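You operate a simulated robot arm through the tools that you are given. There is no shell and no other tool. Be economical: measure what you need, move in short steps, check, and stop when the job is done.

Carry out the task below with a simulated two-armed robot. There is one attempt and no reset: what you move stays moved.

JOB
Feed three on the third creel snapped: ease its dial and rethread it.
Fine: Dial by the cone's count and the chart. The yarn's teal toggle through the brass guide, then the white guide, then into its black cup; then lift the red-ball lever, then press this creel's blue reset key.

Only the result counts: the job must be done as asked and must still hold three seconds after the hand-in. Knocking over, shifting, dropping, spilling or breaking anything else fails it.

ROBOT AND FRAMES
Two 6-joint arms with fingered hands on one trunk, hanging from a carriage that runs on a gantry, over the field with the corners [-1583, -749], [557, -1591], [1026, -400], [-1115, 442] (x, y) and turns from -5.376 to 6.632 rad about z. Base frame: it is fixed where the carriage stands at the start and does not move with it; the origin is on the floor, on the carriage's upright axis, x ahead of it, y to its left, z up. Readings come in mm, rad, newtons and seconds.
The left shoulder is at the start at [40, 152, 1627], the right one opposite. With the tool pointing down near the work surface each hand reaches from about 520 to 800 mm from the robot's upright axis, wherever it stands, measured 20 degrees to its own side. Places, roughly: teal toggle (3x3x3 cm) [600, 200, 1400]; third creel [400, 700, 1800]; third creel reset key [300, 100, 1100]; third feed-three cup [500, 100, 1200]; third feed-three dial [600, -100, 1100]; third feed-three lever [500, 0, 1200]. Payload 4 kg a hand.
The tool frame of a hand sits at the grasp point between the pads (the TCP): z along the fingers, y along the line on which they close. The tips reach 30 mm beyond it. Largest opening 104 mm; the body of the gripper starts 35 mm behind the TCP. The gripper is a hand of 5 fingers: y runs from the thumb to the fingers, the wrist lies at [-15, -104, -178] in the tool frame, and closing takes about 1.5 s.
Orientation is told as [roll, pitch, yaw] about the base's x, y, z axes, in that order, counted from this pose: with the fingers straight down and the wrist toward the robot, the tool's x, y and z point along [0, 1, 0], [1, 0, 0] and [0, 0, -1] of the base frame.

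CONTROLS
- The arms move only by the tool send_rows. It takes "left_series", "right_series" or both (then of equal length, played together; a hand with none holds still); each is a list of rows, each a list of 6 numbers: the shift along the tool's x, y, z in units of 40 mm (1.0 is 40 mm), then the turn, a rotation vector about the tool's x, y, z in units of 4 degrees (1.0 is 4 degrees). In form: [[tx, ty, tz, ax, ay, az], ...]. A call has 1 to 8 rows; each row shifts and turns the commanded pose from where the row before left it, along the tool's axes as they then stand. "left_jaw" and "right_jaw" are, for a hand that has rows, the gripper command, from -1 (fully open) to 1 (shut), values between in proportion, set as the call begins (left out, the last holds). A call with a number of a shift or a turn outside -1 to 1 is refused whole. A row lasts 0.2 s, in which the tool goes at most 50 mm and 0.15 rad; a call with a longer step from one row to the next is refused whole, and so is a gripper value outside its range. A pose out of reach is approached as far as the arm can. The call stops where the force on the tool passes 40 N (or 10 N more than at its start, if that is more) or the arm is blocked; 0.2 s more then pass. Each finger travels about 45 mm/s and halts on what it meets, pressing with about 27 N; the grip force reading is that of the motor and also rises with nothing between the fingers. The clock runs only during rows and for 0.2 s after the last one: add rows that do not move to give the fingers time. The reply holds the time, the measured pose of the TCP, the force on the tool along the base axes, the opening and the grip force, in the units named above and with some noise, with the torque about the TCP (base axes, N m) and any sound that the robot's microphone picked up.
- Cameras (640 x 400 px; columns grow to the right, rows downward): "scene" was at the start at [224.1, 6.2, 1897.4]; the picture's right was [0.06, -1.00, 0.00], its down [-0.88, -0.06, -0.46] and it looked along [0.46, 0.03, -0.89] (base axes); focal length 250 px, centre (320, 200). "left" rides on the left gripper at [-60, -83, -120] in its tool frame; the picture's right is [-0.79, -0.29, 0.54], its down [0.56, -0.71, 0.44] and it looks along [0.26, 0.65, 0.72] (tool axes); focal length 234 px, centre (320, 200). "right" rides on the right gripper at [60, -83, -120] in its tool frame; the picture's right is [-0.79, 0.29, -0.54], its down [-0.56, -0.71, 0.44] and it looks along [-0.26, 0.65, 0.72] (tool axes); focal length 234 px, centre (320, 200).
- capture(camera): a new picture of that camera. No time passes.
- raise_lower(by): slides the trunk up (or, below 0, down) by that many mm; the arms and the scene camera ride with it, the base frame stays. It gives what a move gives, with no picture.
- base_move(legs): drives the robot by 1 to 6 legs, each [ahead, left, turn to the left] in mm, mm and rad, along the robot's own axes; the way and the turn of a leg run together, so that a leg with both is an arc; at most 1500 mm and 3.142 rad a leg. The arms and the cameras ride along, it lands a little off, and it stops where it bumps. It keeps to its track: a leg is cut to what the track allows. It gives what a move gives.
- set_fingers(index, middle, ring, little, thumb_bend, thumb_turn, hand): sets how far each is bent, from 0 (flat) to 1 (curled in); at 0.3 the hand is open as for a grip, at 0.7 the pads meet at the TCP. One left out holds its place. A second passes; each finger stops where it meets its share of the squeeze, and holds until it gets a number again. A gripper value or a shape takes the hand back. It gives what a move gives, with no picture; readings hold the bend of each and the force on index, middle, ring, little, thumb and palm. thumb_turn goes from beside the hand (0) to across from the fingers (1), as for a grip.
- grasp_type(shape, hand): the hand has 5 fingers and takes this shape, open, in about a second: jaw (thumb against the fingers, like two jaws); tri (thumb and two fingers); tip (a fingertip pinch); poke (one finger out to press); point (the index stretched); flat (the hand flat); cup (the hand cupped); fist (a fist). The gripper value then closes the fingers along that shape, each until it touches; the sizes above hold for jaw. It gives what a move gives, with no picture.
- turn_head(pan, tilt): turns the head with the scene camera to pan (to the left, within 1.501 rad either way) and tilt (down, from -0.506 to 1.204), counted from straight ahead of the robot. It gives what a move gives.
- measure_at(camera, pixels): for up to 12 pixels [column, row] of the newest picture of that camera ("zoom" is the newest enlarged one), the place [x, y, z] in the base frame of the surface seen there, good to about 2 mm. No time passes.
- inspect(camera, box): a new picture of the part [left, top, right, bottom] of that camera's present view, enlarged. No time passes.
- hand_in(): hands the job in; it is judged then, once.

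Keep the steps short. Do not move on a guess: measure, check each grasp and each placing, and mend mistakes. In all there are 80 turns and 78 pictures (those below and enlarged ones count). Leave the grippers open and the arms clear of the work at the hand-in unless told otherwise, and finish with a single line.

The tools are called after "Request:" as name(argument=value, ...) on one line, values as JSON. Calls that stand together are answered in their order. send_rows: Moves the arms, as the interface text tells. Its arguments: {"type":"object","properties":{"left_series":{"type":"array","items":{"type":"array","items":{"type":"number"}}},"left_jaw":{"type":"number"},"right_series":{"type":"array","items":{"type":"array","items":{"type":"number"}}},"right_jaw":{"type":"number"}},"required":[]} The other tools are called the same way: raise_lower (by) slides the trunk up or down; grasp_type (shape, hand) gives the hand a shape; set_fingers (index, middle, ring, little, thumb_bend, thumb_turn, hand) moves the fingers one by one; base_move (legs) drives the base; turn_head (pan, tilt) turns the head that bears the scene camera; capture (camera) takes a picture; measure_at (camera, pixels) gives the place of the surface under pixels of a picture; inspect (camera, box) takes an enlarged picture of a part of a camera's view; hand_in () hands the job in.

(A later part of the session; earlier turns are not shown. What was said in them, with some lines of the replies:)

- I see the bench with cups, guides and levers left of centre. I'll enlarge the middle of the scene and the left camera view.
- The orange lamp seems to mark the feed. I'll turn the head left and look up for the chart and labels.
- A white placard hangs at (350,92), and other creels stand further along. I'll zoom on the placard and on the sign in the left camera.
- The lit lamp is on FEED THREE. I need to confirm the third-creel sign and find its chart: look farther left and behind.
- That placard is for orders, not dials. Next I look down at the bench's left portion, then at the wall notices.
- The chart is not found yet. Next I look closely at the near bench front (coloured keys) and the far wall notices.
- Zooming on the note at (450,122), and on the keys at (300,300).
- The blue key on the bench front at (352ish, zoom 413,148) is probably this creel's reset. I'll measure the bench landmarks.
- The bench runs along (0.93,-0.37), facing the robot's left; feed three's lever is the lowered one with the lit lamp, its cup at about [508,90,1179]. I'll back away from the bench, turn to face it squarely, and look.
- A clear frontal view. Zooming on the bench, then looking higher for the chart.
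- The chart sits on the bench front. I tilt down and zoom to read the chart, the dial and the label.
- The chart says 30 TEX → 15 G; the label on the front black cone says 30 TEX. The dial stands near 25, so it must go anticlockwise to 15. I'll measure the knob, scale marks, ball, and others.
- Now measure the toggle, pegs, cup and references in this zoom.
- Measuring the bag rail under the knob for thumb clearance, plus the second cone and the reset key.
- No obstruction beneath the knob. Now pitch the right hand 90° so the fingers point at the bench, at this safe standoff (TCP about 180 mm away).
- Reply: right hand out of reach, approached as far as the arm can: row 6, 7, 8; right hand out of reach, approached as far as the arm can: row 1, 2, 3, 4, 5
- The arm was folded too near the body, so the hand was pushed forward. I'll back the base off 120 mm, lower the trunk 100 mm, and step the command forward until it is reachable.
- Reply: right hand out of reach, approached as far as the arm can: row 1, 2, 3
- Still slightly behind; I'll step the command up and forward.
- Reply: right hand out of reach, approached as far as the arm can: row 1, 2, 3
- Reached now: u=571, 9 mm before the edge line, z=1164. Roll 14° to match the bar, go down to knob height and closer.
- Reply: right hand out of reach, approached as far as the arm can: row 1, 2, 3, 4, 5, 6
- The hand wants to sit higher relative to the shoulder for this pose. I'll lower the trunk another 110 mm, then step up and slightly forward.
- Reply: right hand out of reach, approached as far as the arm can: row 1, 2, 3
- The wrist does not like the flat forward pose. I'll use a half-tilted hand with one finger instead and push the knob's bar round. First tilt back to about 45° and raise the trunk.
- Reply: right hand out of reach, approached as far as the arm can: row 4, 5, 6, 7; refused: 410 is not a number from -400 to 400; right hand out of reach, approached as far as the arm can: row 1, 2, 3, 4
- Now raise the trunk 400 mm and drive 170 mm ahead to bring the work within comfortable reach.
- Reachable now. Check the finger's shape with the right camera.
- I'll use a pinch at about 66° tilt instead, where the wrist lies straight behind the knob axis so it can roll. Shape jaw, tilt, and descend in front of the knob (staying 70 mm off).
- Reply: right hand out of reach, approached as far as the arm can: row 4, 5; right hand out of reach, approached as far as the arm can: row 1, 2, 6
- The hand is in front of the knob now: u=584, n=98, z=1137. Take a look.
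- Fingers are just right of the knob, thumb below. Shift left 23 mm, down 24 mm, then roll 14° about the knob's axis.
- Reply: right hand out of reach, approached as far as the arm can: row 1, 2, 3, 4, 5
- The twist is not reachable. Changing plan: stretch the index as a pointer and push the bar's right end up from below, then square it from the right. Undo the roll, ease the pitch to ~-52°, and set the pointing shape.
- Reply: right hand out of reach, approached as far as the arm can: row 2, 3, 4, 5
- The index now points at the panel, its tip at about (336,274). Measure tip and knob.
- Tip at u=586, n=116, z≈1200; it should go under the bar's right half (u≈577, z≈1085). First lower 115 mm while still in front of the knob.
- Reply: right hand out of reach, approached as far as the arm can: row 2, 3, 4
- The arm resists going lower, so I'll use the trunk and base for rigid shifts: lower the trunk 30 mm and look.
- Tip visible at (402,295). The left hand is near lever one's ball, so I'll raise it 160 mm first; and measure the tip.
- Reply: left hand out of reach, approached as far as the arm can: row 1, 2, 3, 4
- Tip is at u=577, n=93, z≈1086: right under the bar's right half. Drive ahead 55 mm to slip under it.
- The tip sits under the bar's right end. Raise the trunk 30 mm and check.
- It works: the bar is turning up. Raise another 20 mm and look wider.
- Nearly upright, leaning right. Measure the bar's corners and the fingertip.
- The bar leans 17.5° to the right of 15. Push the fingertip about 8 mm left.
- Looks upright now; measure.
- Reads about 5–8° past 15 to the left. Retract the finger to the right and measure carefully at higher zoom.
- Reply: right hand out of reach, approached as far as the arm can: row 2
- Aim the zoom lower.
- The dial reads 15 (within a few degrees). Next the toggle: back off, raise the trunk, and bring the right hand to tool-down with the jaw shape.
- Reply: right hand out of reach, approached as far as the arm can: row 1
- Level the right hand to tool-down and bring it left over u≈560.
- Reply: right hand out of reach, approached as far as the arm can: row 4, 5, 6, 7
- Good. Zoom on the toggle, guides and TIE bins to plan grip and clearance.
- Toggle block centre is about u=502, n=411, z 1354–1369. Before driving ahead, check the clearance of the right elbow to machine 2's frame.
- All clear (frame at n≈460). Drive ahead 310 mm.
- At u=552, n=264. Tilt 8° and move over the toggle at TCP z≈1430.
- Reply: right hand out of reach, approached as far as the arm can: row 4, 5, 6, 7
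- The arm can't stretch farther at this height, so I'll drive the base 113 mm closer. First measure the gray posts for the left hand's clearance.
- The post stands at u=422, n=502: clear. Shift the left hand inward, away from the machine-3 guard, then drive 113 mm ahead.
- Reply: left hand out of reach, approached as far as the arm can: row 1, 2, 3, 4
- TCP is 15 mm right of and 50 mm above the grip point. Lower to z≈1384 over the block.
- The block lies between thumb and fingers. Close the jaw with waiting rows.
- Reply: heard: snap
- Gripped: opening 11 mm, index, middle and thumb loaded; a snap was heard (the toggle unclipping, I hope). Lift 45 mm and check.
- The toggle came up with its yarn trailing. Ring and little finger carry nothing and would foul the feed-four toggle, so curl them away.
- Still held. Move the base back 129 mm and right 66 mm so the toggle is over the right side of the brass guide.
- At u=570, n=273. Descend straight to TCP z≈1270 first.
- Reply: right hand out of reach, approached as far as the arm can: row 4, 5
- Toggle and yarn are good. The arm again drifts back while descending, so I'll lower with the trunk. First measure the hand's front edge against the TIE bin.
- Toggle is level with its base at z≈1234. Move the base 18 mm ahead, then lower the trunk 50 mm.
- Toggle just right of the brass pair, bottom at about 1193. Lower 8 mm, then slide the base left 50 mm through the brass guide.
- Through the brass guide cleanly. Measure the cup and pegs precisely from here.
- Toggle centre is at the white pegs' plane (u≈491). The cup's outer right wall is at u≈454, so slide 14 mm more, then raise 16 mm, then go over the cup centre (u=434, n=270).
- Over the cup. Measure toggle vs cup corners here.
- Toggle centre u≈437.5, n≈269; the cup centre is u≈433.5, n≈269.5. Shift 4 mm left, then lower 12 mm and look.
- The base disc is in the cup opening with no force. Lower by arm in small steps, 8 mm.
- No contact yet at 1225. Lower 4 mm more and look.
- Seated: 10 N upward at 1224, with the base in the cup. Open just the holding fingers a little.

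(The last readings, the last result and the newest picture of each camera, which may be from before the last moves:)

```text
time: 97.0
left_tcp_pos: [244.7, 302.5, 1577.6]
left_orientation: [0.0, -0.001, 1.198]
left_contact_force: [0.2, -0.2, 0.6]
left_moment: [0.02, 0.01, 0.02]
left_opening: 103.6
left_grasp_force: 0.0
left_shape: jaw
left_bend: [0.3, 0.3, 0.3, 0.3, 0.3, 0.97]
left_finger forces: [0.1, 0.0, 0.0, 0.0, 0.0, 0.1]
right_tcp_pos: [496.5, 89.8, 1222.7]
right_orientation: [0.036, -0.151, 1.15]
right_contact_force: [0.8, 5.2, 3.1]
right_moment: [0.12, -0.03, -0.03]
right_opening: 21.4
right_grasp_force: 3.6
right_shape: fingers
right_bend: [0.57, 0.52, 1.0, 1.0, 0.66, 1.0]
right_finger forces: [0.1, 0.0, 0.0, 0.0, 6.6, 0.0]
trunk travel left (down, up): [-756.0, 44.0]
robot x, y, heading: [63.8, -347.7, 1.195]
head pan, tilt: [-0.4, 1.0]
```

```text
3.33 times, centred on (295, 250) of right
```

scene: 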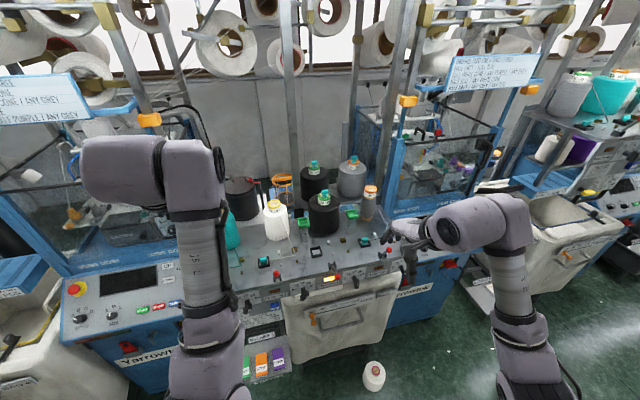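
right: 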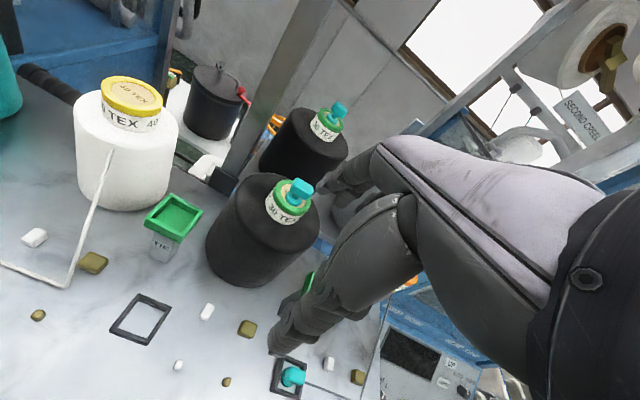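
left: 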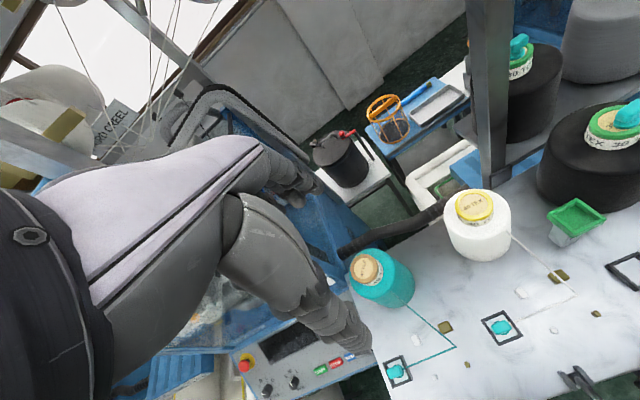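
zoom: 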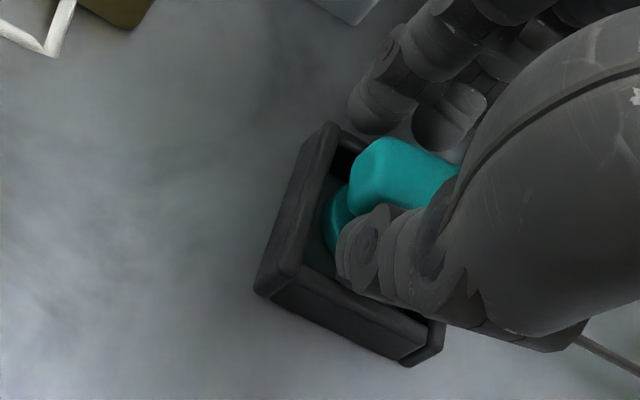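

The thumb presses the cup's front wall from inside. Relax the thumb a bit and rise straight up in small steps.

Request:
set_fingers(hand="right", thumb_bend=0.67, index=0.5, middle=0.45)

Request:
send_rows(right_series=[[0, 0.015, -0.1, 0, 0, 0], [0, 0.015, -0.1, 0, 0, 0], [0, 0.03, -0.2, 0, 0, 0], [0, 0.03, -0.2, 0, 0, 0]])

Request:
inspect(camera="right", box=[220, 190, 370, 310])

```text
time: 98.0
left_tcp_pos: [244.3, 303.5, 1577.4]
left_orientation: [-0.002, -0.001, 1.197]
left_contact_force: [0.0, 0.2, 0.1]
left_moment: [0.01, -0.01, -0.01]
left_opening: 103.8
left_grasp_force: 0.0
left_shape: jaw
left_bend: [0.3, 0.3, 0.3, 0.3, 0.3, 0.97]
left_finger forces: [0.0, 0.0, 0.1, 0.1, 0.0, 0.0]
right_tcp_pos: [497.2, 88.3, 1222.3]
right_orientation: [0.035, -0.148, 1.151]
right_contact_force: [-0.9, 0.3, 0.0]
right_moment: [-0.02, -0.02, -0.01]
right_opening: 28.9
right_grasp_force: 1.1
right_shape: fingers
right_bend: [0.5, 0.45, 1.0, 1.0, 0.68, 1.0]
right_finger forces: [0.0, 0.0, 0.0, 0.1, 2.4, 0.0]
trunk travel left (down, up): [-756.0, 44.0]
robot x, y, heading: [66.1, -349.2, 1.197]
head pan, tilt: [-0.4, 1.0]
```

```text
time: 99.0
left_tcp_pos: [243.4, 302.5, 1576.4]
left_orientation: [0.0, -0.002, 1.197]
left_contact_force: [-0.3, -0.7, 0.5]
left_moment: [0.01, -0.01, 0.02]
left_opening: 103.7
left_grasp_force: 0.1
left_shape: jaw
left_bend: [0.3, 0.3, 0.3, 0.3, 0.3, 0.97]
left_finger forces: [0.0, 0.0, 0.1, 0.0, 0.0, 0.0]
right_tcp_pos: [498.5, 88.9, 1247.3]
right_orientation: [0.028, -0.149, 1.156]
right_contact_force: [-0.3, -0.3, -0.9]
right_moment: [0.0, 0.05, 0.0]
right_opening: 30.0
right_grasp_force: 0.1
right_shape: fingers
right_bend: [0.5, 0.45, 1.0, 1.0, 0.67, 1.0]
right_finger forces: [0.0, 0.1, 0.0, 0.1, 0.0, 0.0]
trunk travel left (down, up): [-756.0, 44.0]
robot x, y, heading: [67.2, -345.8, 1.197]
head pan, tilt: [-0.4, 1.0]
```

```text
3.33 times, centred on (295, 250) of right
```

zoom: 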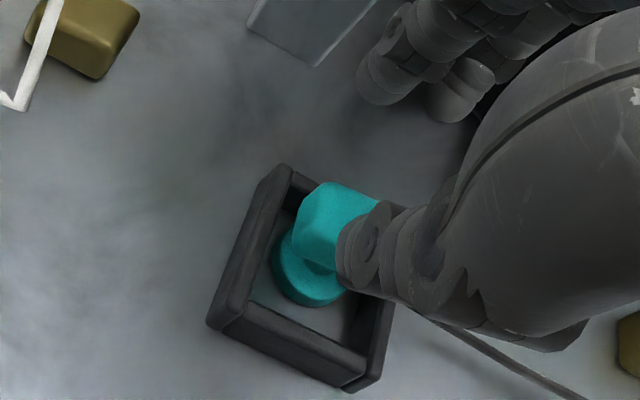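

The toggle sits upright in its cup and the fingers are clear. Raise 44 mm and back away 300 mm.

Request:
raise_lower(by=44)

Request:
base_move(legs=[[-300, 0, 0]])

Request:
grasp_type(shape="point", hand="right")

Request:
send_rows(right_series=[[0, 0, 0, -1, 0, 0], [0, 0, 0, -1, 0, 0], [0, 0, 0, -1, 0, 0], [0, 0, 0, -1, 0, 0], [0, 0, 0, -1, 0, 0], [0, 0, 0, -1, 0, 0], [0, 0, 0, -1, 0, 0], [0, 0, 0, -1, 0, 0]])

Request:
inspect(camera="scene", box=[200, 60, 420, 220])

```text
time: 99.8
left_tcp_pos: [244.9, 302.9, 1620.5]
left_orientation: [0.003, 0.0, 1.199]
left_contact_force: [0.2, 0.3, -0.2]
left_moment: [0.02, 0.03, 0.0]
left_opening: 103.9
left_grasp_force: 0.1
left_shape: jaw
left_bend: [0.3, 0.3, 0.3, 0.3, 0.3, 0.97]
left_finger forces: [0.1, 0.0, 0.0, 0.1, 0.0, 0.1]
right_tcp_pos: [498.5, 89.9, 1291.0]
right_orientation: [0.03, -0.149, 1.155]
right_contact_force: [-0.1, 0.1, -0.1]
right_moment: [-0.02, -0.02, 0.0]
right_opening: 30.3
right_grasp_force: 0.0
right_shape: fingers
right_bend: [0.5, 0.45, 1.0, 1.0, 0.67, 1.0]
right_finger forces: [0.0, 0.0, 0.0, 0.0, 0.0, 0.0]
trunk travel left (down, up): [-800.0, 0.0]
robot x, y, heading: [67.7, -349.7, 1.199]
head pan, tilt: [-0.4, 1.0]
```

```text
time: 101.9
left_tcp_pos: [137.4, 24.2, 1620.1]
left_orientation: [0.001, -0.001, 1.194]
left_contact_force: [-0.8, -0.4, 0.3]
left_moment: [0.0, -0.01, -0.03]
left_opening: 103.6
left_grasp_force: 0.0
left_shape: jaw
left_bend: [0.3, 0.3, 0.3, 0.3, 0.3, 0.97]
left_finger forces: [0.1, 0.0, 0.1, 0.0, 0.0, 0.0]
right_tcp_pos: [390.2, -189.5, 1289.5]
right_orientation: [0.029, -0.15, 1.152]
right_contact_force: [1.2, -0.3, -0.5]
right_moment: [-0.01, 0.0, -0.01]
right_opening: 30.2
right_grasp_force: 0.0
right_shape: fingers
right_bend: [0.5, 0.45, 1.0, 1.0, 0.67, 1.0]
right_finger forces: [0.1, 0.0, 0.0, 0.1, 0.1, 0.0]
trunk travel left (down, up): [-800.0, 0.0]
robot x, y, heading: [-40.6, -627.2, 1.191]
head pan, tilt: [-0.4, 1.0]
```

```text
time: 102.8
left_tcp_pos: [136.3, 24.9, 1621.1]
left_orientation: [-0.001, -0.002, 1.194]
left_contact_force: [-0.2, -0.8, 0.6]
left_moment: [0.01, 0.04, 0.0]
left_opening: 103.6
left_grasp_force: 0.0
left_shape: jaw
left_bend: [0.3, 0.3, 0.3, 0.3, 0.3, 0.97]
left_finger forces: [0.0, 0.1, 0.1, 0.1, 0.0, 0.0]
right_tcp_pos: [390.5, -189.0, 1290.5]
right_orientation: [0.031, -0.147, 1.152]
right_contact_force: [-0.4, 0.2, -0.2]
right_moment: [0.01, 0.04, -0.03]
right_opening: 0.0
right_grasp_force: 0.1
right_shape: point
right_bend: [0.2, 1.0, 1.0, 1.0, 0.98, 0.87]
right_finger forces: [0.1, 0.0, 0.1, 0.0, 0.0, 0.0]
trunk travel left (down, up): [-800.0, 0.0]
robot x, y, heading: [-38.3, -628.4, 1.194]
head pan, tilt: [-0.4, 1.0]
```

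```text
time: 104.6
left_tcp_pos: [137.2, 24.1, 1621.0]
left_orientation: [-0.003, -0.001, 1.194]
left_contact_force: [-0.1, 0.4, -0.7]
left_moment: [0.01, 0.01, 0.02]
left_opening: 103.5
left_grasp_force: 0.1
left_shape: jaw
left_bend: [0.3, 0.3, 0.3, 0.3, 0.3, 0.97]
left_finger forces: [0.0, 0.0, 0.1, 0.0, 0.0, 0.0]
right_tcp_pos: [449.9, -188.1, 1296.0]
right_orientation: [0.044, -0.702, 1.146]
right_contact_force: [0.4, -0.6, 0.2]
right_moment: [0.02, 0.02, 0.01]
right_opening: 0.2
right_grasp_force: 0.0
right_shape: point
right_bend: [0.2, 1.0, 1.0, 1.0, 0.98, 0.87]
right_finger forces: [0.0, 0.1, 0.0, 0.0, 0.0, 0.0]
right hand out of reach, approached as far as the arm can: row 3, 4, 5, 6, 7, 8
trunk travel left (down, up): [-800.0, 0.0]
robot x, y, heading: [-41.0, -627.0, 1.194]
head pan, tilt: [-0.4, 1.0]
```

```text
2.50 times, centred on (310, 140) of scene
```

zoom: 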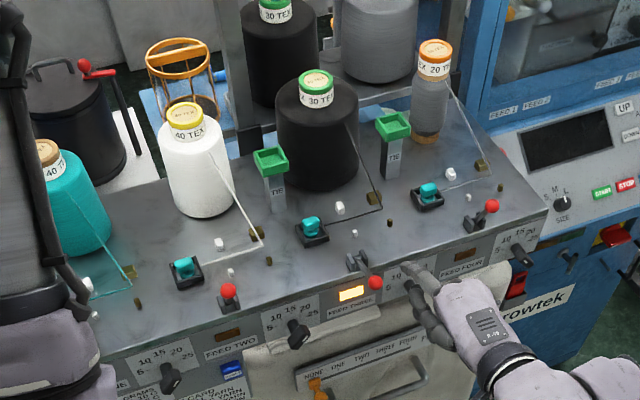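

The yarn now runs cone → brass → white → cup like the others. Next the lever: lower the trunk 150 mm and tilt the hand a bit more.

Request:
raise_lower(by=-150)

Request:
send_rows(right_series=[[0, 0, 0, -1, 0, 0], [0, 0, 0, -1, 0, 0], [0, 0, 0, -1, 0, 0], [0, 0, 0, 0, 0, 0]])

Request:
inspect(camera="scene", box=[260, 60, 400, 180])

```text
time: 106.3
left_tcp_pos: [137.2, 25.3, 1471.1]
left_orientation: [-0.001, -0.001, 1.194]
left_contact_force: [0.0, -0.2, 0.4]
left_moment: [0.02, 0.02, 0.03]
left_opening: 103.6
left_grasp_force: 0.2
left_shape: jaw
left_bend: [0.3, 0.3, 0.3, 0.3, 0.3, 0.97]
left_finger forces: [0.0, 0.0, 0.1, 0.0, 0.0, 0.1]
right_tcp_pos: [450.3, -186.3, 1145.7]
right_orientation: [0.045, -0.702, 1.146]
right_contact_force: [-0.5, -0.1, -0.2]
right_moment: [-0.04, -0.03, 0.03]
right_opening: 0.1
right_grasp_force: 0.0
right_shape: point
right_bend: [0.2, 1.0, 1.0, 1.0, 0.98, 0.87]
right_finger forces: [0.0, 0.0, 0.1, 0.0, 0.0, 0.0]
trunk travel left (down, up): [-650.0, 150.0]
robot x, y, heading: [-43.1, -628.9, 1.192]
head pan, tilt: [-0.4, 1.0]
```

```text
time: 107.3
left_tcp_pos: [136.3, 25.5, 1470.3]
left_orientation: [-0.001, -0.003, 1.194]
left_contact_force: [0.3, -0.1, 0.1]
left_moment: [-0.05, -0.02, 0.0]
left_opening: 103.6
left_grasp_force: 0.1
left_shape: jaw
left_bend: [0.3, 0.3, 0.3, 0.3, 0.3, 0.97]
left_finger forces: [0.0, 0.1, 0.0, 0.0, 0.0, 0.0]
right_tcp_pos: [464.7, -173.9, 1137.7]
right_orientation: [0.056, -0.911, 1.14]
right_contact_force: [-0.2, 0.6, -0.3]
right_moment: [0.0, 0.02, -0.02]
right_opening: 0.2
right_grasp_force: 0.0
right_shape: point
right_bend: [0.2, 1.0, 1.0, 1.0, 0.98, 0.87]
right_finger forces: [0.0, 0.0, 0.1, 0.0, 0.0, 0.0]
right hand out of reach, approached as far as the arm can: row 1, 2, 3
trunk travel left (down, up): [-650.0, 150.0]
robot x, y, heading: [-44.5, -623.9, 1.198]
head pan, tilt: [-0.4, 1.0]
```

```text
3.33 times, centred on (330, 120) of scene
```

zoom: 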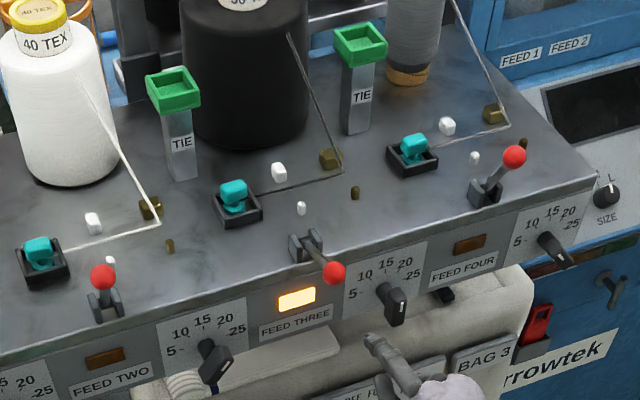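

Measure fingertip, ball and lever pivot.

Request:
measure_at(camera="zoom", pixels=[[369, 338], [380, 346], [334, 272], [334, 282], [325, 268], [315, 258], [303, 240], [102, 276], [101, 297], [514, 156], [495, 185]])

```text
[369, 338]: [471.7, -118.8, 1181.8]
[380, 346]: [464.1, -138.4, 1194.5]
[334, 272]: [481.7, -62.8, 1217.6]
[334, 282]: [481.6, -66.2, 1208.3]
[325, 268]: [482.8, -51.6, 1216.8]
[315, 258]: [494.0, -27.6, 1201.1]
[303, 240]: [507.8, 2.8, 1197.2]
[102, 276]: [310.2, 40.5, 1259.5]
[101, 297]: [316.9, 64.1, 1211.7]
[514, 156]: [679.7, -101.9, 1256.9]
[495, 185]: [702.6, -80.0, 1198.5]
```

Fingertip: u=482, n=65, top at 1182. The ball's underside is about 1196 at u=470, n≈125. Lower 14 mm, then move left 11 and ahead 72 mm to get under the ball.

Request:
raise_lower(by=-14)

Request:
base_move(legs=[[0, 11, 0], [72, 0, 0]])

Request:
inspect(camera="scene", box=[280, 100, 380, 190])

```text
time: 108.0
left_tcp_pos: [138.0, 23.9, 1456.9]
left_orientation: [0.0, -0.001, 1.194]
left_contact_force: [-0.3, 0.4, 0.7]
left_moment: [0.04, -0.02, -0.02]
left_opening: 103.6
left_grasp_force: 0.2
left_shape: jaw
left_bend: [0.3, 0.3, 0.3, 0.3, 0.3, 0.97]
left_finger forces: [0.1, 0.1, 0.0, 0.0, 0.0, 0.0]
right_tcp_pos: [465.4, -172.7, 1124.1]
right_orientation: [0.058, -0.911, 1.141]
right_contact_force: [0.3, -0.1, 0.2]
right_moment: [-0.01, 0.0, 0.0]
right_opening: 0.4
right_grasp_force: 0.1
right_shape: point
right_bend: [0.2, 1.0, 1.0, 1.0, 0.98, 0.87]
right_finger forces: [0.1, 0.0, 0.0, 0.1, 0.0, 0.0]
trunk travel left (down, up): [-636.0, 164.0]
robot x, y, heading: [-42.7, -624.0, 1.194]
head pan, tilt: [-0.4, 1.0]
```

```text
time: 109.3
left_tcp_pos: [154.0, 97.2, 1457.3]
left_orientation: [-0.003, -0.002, 1.195]
left_contact_force: [-0.1, -0.3, 0.7]
left_moment: [0.02, 0.01, 0.0]
left_opening: 103.6
left_grasp_force: 0.1
left_shape: jaw
left_bend: [0.3, 0.3, 0.3, 0.3, 0.3, 0.97]
left_finger forces: [0.0, 0.0, 0.0, 0.0, 0.1, 0.1]
right_tcp_pos: [481.5, -100.4, 1124.0]
right_orientation: [0.058, -0.91, 1.145]
right_contact_force: [0.0, 0.6, 0.4]
right_moment: [0.0, 0.01, 0.01]
right_opening: 0.0
right_grasp_force: 0.1
right_shape: point
right_bend: [0.2, 1.0, 1.0, 1.0, 0.98, 0.87]
right_finger forces: [0.0, 0.0, 0.0, 0.0, 0.0, 0.1]
trunk travel left (down, up): [-636.0, 164.0]
robot x, y, heading: [-27.7, -557.0, 1.194]
head pan, tilt: [-0.4, 1.0]
```

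```text
4.44 times, centred on (330, 145) of scene
```

zoom: 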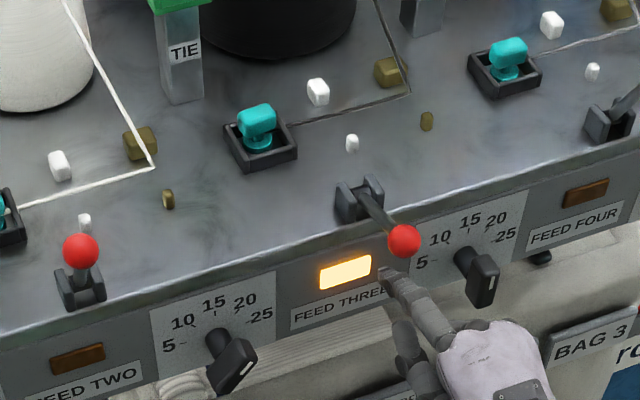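

Request:
measure_at(camera="zoom", pixels=[[385, 274], [395, 285], [410, 300], [404, 240], [404, 252], [383, 215]])

```text
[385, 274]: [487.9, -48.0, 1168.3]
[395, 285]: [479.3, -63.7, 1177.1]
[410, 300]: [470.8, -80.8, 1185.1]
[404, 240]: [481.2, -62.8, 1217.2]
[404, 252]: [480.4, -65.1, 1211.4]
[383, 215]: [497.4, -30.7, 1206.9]
```

The finger lies right under the ball. Raise the trunk 55 mm.

Request:
raise_lower(by=55)

Request:
inspect(camera="scene", box=[280, 100, 380, 190])

```text
time: 110.3
left_tcp_pos: [152.3, 97.5, 1512.1]
left_orientation: [0.0, -0.002, 1.197]
left_contact_force: [-0.5, -0.4, 0.0]
left_moment: [0.01, -0.04, -0.01]
left_opening: 103.8
left_grasp_force: 0.1
left_shape: jaw
left_bend: [0.3, 0.3, 0.3, 0.3, 0.3, 0.97]
left_finger forces: [0.0, 0.1, 0.0, 0.0, 0.0, 0.0]
right_tcp_pos: [480.5, -101.8, 1177.2]
right_orientation: [0.058, -0.91, 1.143]
right_contact_force: [-1.2, 0.3, 0.0]
right_moment: [0.0, 0.01, -0.02]
right_opening: 96.2
right_grasp_force: 0.1
right_shape: point
right_bend: [0.2, 1.0, 1.0, 1.0, 0.98, 0.87]
right_finger forces: [0.1, 0.0, 0.0, 0.1, 0.0, 0.1]
trunk travel left (down, up): [-691.0, 109.0]
robot x, y, heading: [-22.1, -554.9, 1.193]
head pan, tilt: [-0.4, 1.0]
```

```text
4.44 times, centred on (330, 145) of scene
```

zoom: 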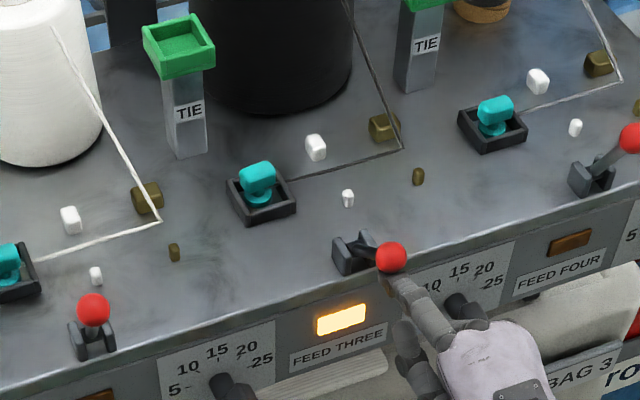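

The ball is on the finger, going up. Raise 20 mm more and push ahead 30 mm.

Request:
raise_lower(by=18)

Request:
base_move(legs=[[30, 0, 0]])

Request:
inspect(camera="scene", box=[260, 100, 380, 200])

```text
time: 110.9
left_tcp_pos: [152.2, 96.9, 1529.8]
left_orientation: [-0.002, -0.002, 1.195]
left_contact_force: [0.3, 0.3, -0.4]
left_moment: [0.03, -0.01, 0.04]
left_opening: 103.5
left_grasp_force: 0.0
left_shape: jaw
left_bend: [0.3, 0.3, 0.3, 0.3, 0.3, 0.97]
left_finger forces: [0.0, 0.0, 0.1, 0.1, 0.0, 0.0]
right_tcp_pos: [480.5, -101.8, 1195.6]
right_orientation: [0.057, -0.911, 1.144]
right_contact_force: [-0.1, 0.3, -0.2]
right_moment: [0.02, 0.0, 0.03]
right_opening: 95.8
right_grasp_force: 0.0
right_shape: point
right_bend: [0.2, 1.0, 1.0, 1.0, 0.98, 0.87]
right_finger forces: [0.1, 0.1, 0.0, 0.0, 0.1, 0.0]
trunk travel left (down, up): [-709.0, 91.0]
robot x, y, heading: [-25.9, -553.7, 1.195]
head pan, tilt: [-0.4, 1.0]
```

```text
time: 111.8
left_tcp_pos: [163.9, 122.9, 1528.9]
left_orientation: [-0.001, -0.003, 1.196]
left_contact_force: [0.6, -0.4, 0.1]
left_moment: [-0.03, 0.01, -0.03]
left_opening: 103.6
left_grasp_force: 0.1
left_shape: jaw
left_bend: [0.3, 0.3, 0.3, 0.3, 0.3, 0.97]
left_finger forces: [0.1, 0.0, 0.0, 0.1, 0.0, 0.0]
right_tcp_pos: [490.5, -74.2, 1195.7]
right_orientation: [0.058, -0.909, 1.144]
right_contact_force: [-1.4, -1.8, -0.9]
right_moment: [-0.04, 0.01, -0.01]
right_opening: 96.1
right_grasp_force: 0.0
right_shape: point
right_bend: [0.21, 1.0, 1.0, 1.0, 0.98, 0.87]
right_finger forces: [1.5, 0.0, 0.0, 0.1, 0.0, 0.0]
trunk travel left (down, up): [-709.0, 91.0]
robot x, y, heading: [-16.3, -528.3, 1.196]
head pan, tilt: [-0.4, 1.0]
```

```text
4.00 times, centred on (320, 150) of scene
```

zoom: 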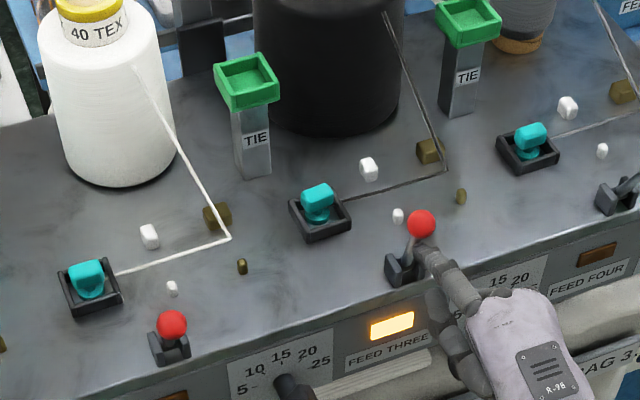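

The lever is up. Measure its ball against lever two.

Request:
measure_at(camera="zoom", pixels=[[421, 220], [418, 215], [172, 322], [403, 262], [410, 245]])

```text
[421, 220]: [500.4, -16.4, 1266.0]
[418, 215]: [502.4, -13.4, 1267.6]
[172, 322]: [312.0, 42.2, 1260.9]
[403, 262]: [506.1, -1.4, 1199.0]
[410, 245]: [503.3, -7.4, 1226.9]
```

Lever three now stands up like the others (ball n=171, z=1266). Retract 120 mm, go left 222 mm and down 180 mm toward the blue reset key.

Request:
base_move(legs=[[-120, 0, 0], [0, 222, 0]])

Request:
raise_lower(by=-175)

Request:
turn_head(pan=-0.4, tilt=0.85)

Request:
capture(camera="scene")

```text
time: 114.3
left_tcp_pos: [-88.7, 95.2, 1529.8]
left_orientation: [0.0, 0.0, 1.198]
left_contact_force: [0.6, -0.4, -0.3]
left_moment: [0.02, -0.02, 0.01]
left_opening: 103.7
left_grasp_force: 0.1
left_shape: jaw
left_bend: [0.3, 0.3, 0.3, 0.3, 0.3, 0.97]
left_finger forces: [0.1, 0.0, 0.0, 0.0, 0.0, 0.0]
right_tcp_pos: [240.8, -102.4, 1196.5]
right_orientation: [0.057, -0.911, 1.146]
right_contact_force: [0.1, 0.6, 0.2]
right_moment: [0.0, 0.01, -0.01]
right_opening: 95.8
right_grasp_force: 0.0
right_shape: point
right_bend: [0.2, 1.0, 1.0, 1.0, 0.98, 0.87]
right_finger forces: [0.1, 0.1, 0.0, 0.1, 0.0, 0.0]
trunk travel left (down, up): [-709.0, 91.0]
robot x, y, heading: [-262.2, -556.7, 1.198]
head pan, tilt: [-0.4, 1.0]
```

```text
time: 116.3
left_tcp_pos: [-88.1, 95.0, 1355.6]
left_orientation: [-0.001, -0.002, 1.197]
left_contact_force: [-0.2, -0.6, 0.3]
left_moment: [-0.03, -0.01, -0.01]
left_opening: 103.6
left_grasp_force: 0.0
left_shape: jaw
left_bend: [0.3, 0.3, 0.3, 0.3, 0.3, 0.97]
left_finger forces: [0.1, 0.0, 0.1, 0.0, 0.1, 0.1]
right_tcp_pos: [240.4, -102.3, 1022.2]
right_orientation: [0.057, -0.91, 1.146]
right_contact_force: [0.4, -0.5, 0.5]
right_moment: [0.02, -0.01, -0.01]
right_opening: 96.1
right_grasp_force: 0.1
right_shape: point
right_bend: [0.2, 1.0, 1.0, 1.0, 0.98, 0.87]
right_finger forces: [0.0, 0.0, 0.1, 0.1, 0.0, 0.0]
trunk travel left (down, up): [-534.0, 266.0]
robot x, y, heading: [-264.0, -560.4, 1.199]
head pan, tilt: [-0.4, 1.0]
```

```text
time: 117.0
left_tcp_pos: [-88.5, 95.2, 1354.7]
left_orientation: [-0.002, -0.001, 1.196]
left_contact_force: [0.0, 0.4, 0.3]
left_moment: [0.0, -0.01, 0.0]
left_opening: 103.9
left_grasp_force: 0.1
left_shape: jaw
left_bend: [0.3, 0.3, 0.3, 0.3, 0.3, 0.97]
left_finger forces: [0.1, 0.0, 0.0, 0.0, 0.0, 0.0]
right_tcp_pos: [240.1, -101.2, 1021.5]
right_orientation: [0.057, -0.911, 1.146]
right_contact_force: [0.1, 0.4, -0.8]
right_moment: [0.04, 0.0, 0.0]
right_opening: 95.9
right_grasp_force: 0.1
right_shape: point
right_bend: [0.2, 1.0, 1.0, 1.0, 0.98, 0.87]
right_finger forces: [0.0, 0.0, 0.1, 0.1, 0.2, 0.0]
trunk travel left (down, up): [-534.0, 266.0]
robot x, y, heading: [-263.9, -557.7, 1.196]
head pan, tilt: [-0.4, 0.85]
```

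```text
5 pictures are left
```

scene: 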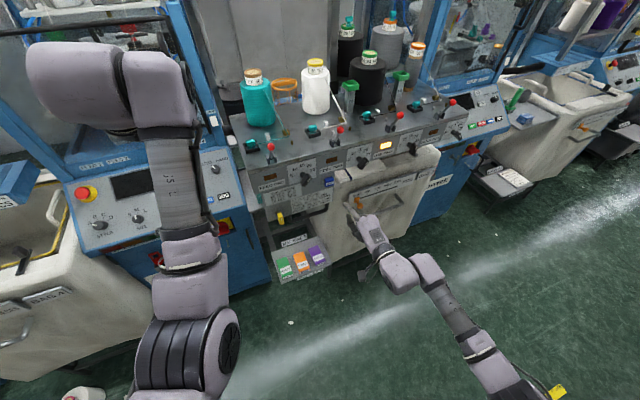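

Measure the fingertip (~(348,205)) and the blue key (~(329,181)) in this picture.

Request:
measure_at(camera="scene", pixels=[[346, 205], [349, 207], [352, 210], [329, 180], [329, 183], [327, 182], [331, 181], [329, 187], [357, 196], [415, 105], [415, 148]])

Request:
inspect(camera="scene", box=[310, 165, 370, 220])

```text
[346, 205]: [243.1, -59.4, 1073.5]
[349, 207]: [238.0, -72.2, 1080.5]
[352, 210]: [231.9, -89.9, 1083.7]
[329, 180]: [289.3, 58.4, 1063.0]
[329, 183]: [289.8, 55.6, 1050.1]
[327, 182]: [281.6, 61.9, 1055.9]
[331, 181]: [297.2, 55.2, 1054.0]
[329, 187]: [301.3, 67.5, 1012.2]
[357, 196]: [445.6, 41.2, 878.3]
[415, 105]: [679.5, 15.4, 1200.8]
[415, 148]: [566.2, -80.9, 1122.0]
```

```text
7.27 times, centred on (340, 192) of scene
5 turns are left
```

zoom: 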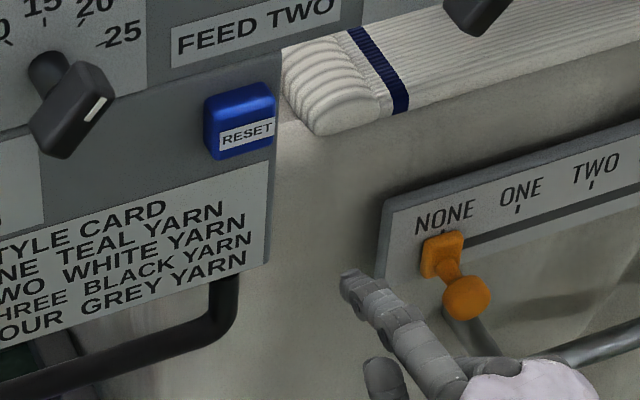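

Key face: u=247, n=162, z≈1054; tip: u=248, n=35, z≈1067. Lower 13 mm, drive ahead 121 mm, then push in small arm steps.

Request:
raise_lower(by=-13)

Request:
base_move(legs=[[121, 0, 0]])

Request:
send_rows(right_series=[[0, 0.061, 0.079, 0, 0, 0], [0, 0.061, 0.079, 0, 0, 0], [0, 0.061, 0.079, 0, 0, 0], [0, 0.061, 0.079, 0, 0, 0], [0, 0, 0, 0, 0, 0]])

Request:
inspect(camera="scene", box=[300, 170, 400, 270])

```text
time: 117.6
left_tcp_pos: [-88.7, 93.4, 1341.8]
left_orientation: [-0.003, -0.003, 1.198]
left_contact_force: [-0.6, -0.3, -0.8]
left_moment: [-0.01, 0.02, -0.01]
left_opening: 103.9
left_grasp_force: 0.1
left_shape: jaw
left_bend: [0.3, 0.3, 0.3, 0.3, 0.3, 0.97]
left_finger forces: [0.1, 0.0, 0.0, 0.0, 0.0, 0.0]
right_tcp_pos: [240.4, -100.7, 1009.3]
right_orientation: [0.058, -0.911, 1.146]
right_contact_force: [-0.6, 0.5, -0.1]
right_moment: [-0.02, -0.01, -0.01]
right_opening: 96.2
right_grasp_force: 0.0
right_shape: point
right_bend: [0.2, 1.0, 1.0, 1.0, 0.98, 0.87]
right_finger forces: [0.1, 0.0, 0.1, 0.1, 0.0, 0.1]
trunk travel left (down, up): [-521.0, 279.0]
robot x, y, heading: [-268.4, -557.4, 1.194]
head pan, tilt: [-0.4, 0.85]
```

```text
time: 118.8
left_tcp_pos: [-44.6, 206.2, 1341.5]
left_orientation: [0.0, 0.0, 1.197]
left_contact_force: [0.3, -0.1, 0.8]
left_moment: [0.0, 0.03, 0.02]
left_opening: 103.9
left_grasp_force: 0.0
left_shape: jaw
left_bend: [0.3, 0.3, 0.3, 0.3, 0.3, 0.97]
left_finger forces: [0.0, 0.0, 0.0, 0.0, 0.0, 0.0]
right_tcp_pos: [284.1, 8.8, 1007.1]
right_orientation: [0.055, -0.907, 1.147]
right_contact_force: [1.2, -2.6, -7.4]
right_moment: [-0.23, 0.13, -0.06]
right_opening: 96.0
right_grasp_force: 0.0
right_shape: point
right_bend: [0.27, 1.0, 1.0, 1.0, 0.98, 0.87]
right_finger forces: [8.8, 0.0, 0.0, 0.0, 0.1, 0.0]
trunk travel left (down, up): [-521.0, 279.0]
robot x, y, heading: [-225.5, -445.8, 1.197]
head pan, tilt: [-0.4, 0.85]
heard: click
```

```text
time: 120.0
left_tcp_pos: [-46.1, 203.7, 1339.0]
left_orientation: [-0.001, 0.003, 1.197]
left_contact_force: [0.8, -0.8, -0.2]
left_moment: [0.01, 0.0, -0.03]
left_opening: 103.5
left_grasp_force: 0.1
left_shape: jaw
left_bend: [0.3, 0.3, 0.3, 0.3, 0.3, 0.97]
left_finger forces: [0.1, 0.0, 0.0, 0.0, 0.0, 0.1]
right_tcp_pos: [286.9, 18.0, 1007.4]
right_orientation: [0.057, -0.904, 1.135]
right_contact_force: [-11.8, -27.0, 2.7]
right_moment: [0.69, -0.26, 0.2]
right_opening: 96.1
right_grasp_force: 0.1
right_shape: point
right_bend: [0.73, 1.0, 1.0, 1.0, 0.98, 0.87]
right_finger forces: [28.4, 0.0, 0.1, 0.0, 0.0, 0.1]
right hand out of reach, approached as far as the arm can: row 4
trunk travel left (down, up): [-521.0, 279.0]
robot x, y, heading: [-218.1, -444.5, 1.199]
head pan, tilt: [-0.4, 0.85]
```

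```text
4.00 times, centred on (350, 220) of scene
4 turns are left
```

zoom: 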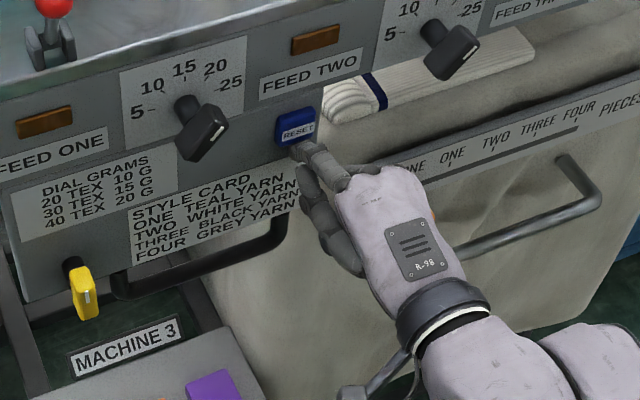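

A click was heard: the key is pressed. Back off 200 mm and check that the lamp is out.

Request:
base_move(legs=[[-220, 0, 0]])

Request:
grasp_type(shape="jaw", hand="right")

Request:
capture(camera="scene")

Request:
inspect(camera="scene", box=[300, 70, 480, 190])

```text
time: 121.7
left_tcp_pos: [-122.3, 1.8, 1341.8]
left_orientation: [-0.002, -0.001, 1.194]
left_contact_force: [-0.7, -0.2, 1.4]
left_moment: [0.0, 0.0, 0.01]
left_opening: 103.7
left_grasp_force: 0.2
left_shape: jaw
left_bend: [0.3, 0.3, 0.3, 0.3, 0.3, 0.97]
left_finger forces: [0.0, 0.0, 0.0, 0.0, 0.1, 0.1]
right_tcp_pos: [209.7, -183.2, 1008.2]
right_orientation: [0.057, -0.906, 1.133]
right_contact_force: [1.5, 0.2, 0.1]
right_moment: [0.03, -0.01, -0.01]
right_opening: 95.9
right_grasp_force: 0.0
right_shape: point
right_bend: [0.2, 1.0, 1.0, 1.0, 0.98, 0.87]
right_finger forces: [0.1, 0.0, 0.0, 0.0, 0.1, 0.0]
trunk travel left (down, up): [-521.0, 279.0]
robot x, y, heading: [-304.2, -648.7, 1.194]
head pan, tilt: [-0.4, 0.85]
heard: click
```

```text
time: 122.6
left_tcp_pos: [-122.8, 3.6, 1341.1]
left_orientation: [-0.003, -0.002, 1.196]
left_contact_force: [-0.2, 0.2, 0.0]
left_moment: [-0.01, -0.03, 0.03]
left_opening: 104.1
left_grasp_force: 0.0
left_shape: jaw
left_bend: [0.3, 0.3, 0.3, 0.3, 0.3, 0.97]
left_finger forces: [0.1, 0.0, 0.0, 0.0, 0.0, 0.0]
right_tcp_pos: [208.5, -183.3, 1008.9]
right_orientation: [0.055, -0.908, 1.132]
right_contact_force: [0.2, -0.5, 0.0]
right_moment: [0.03, -0.01, 0.0]
right_opening: 103.5
right_grasp_force: 0.1
right_shape: jaw
right_bend: [0.3, 0.3, 0.3, 0.3, 0.3, 0.97]
right_finger forces: [0.1, 0.1, 0.0, 0.1, 0.0, 0.1]
trunk travel left (down, up): [-521.0, 279.0]
robot x, y, heading: [-302.0, -646.2, 1.194]
head pan, tilt: [-0.4, 0.85]
```

```text
2 pictures are left
```

scene: 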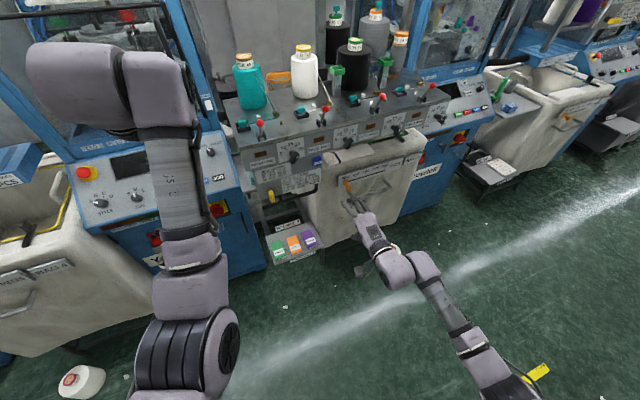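

```text
3.33 times, centred on (390, 130) of scene
3 turns are left
```

zoom: 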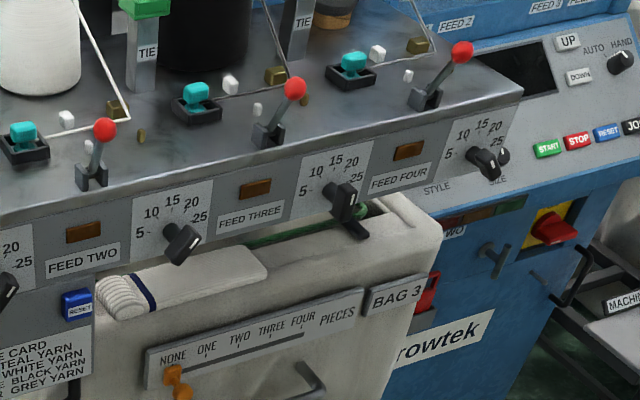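

The feed-three lamp is out, lever three is up, the toggle sits in its cup, the dial is at 15, and both hands are open and clear. Handing in.

Request:
hand_in()

```text
The job is handed in.
```

Feed three on the third creel is rethreaded through brass, then white, into its black cup; the dial is at 15 G (30 TEX), within about 5° by measurement, the lever is up, the blue reset key is pressed, and the fault lamp is out.
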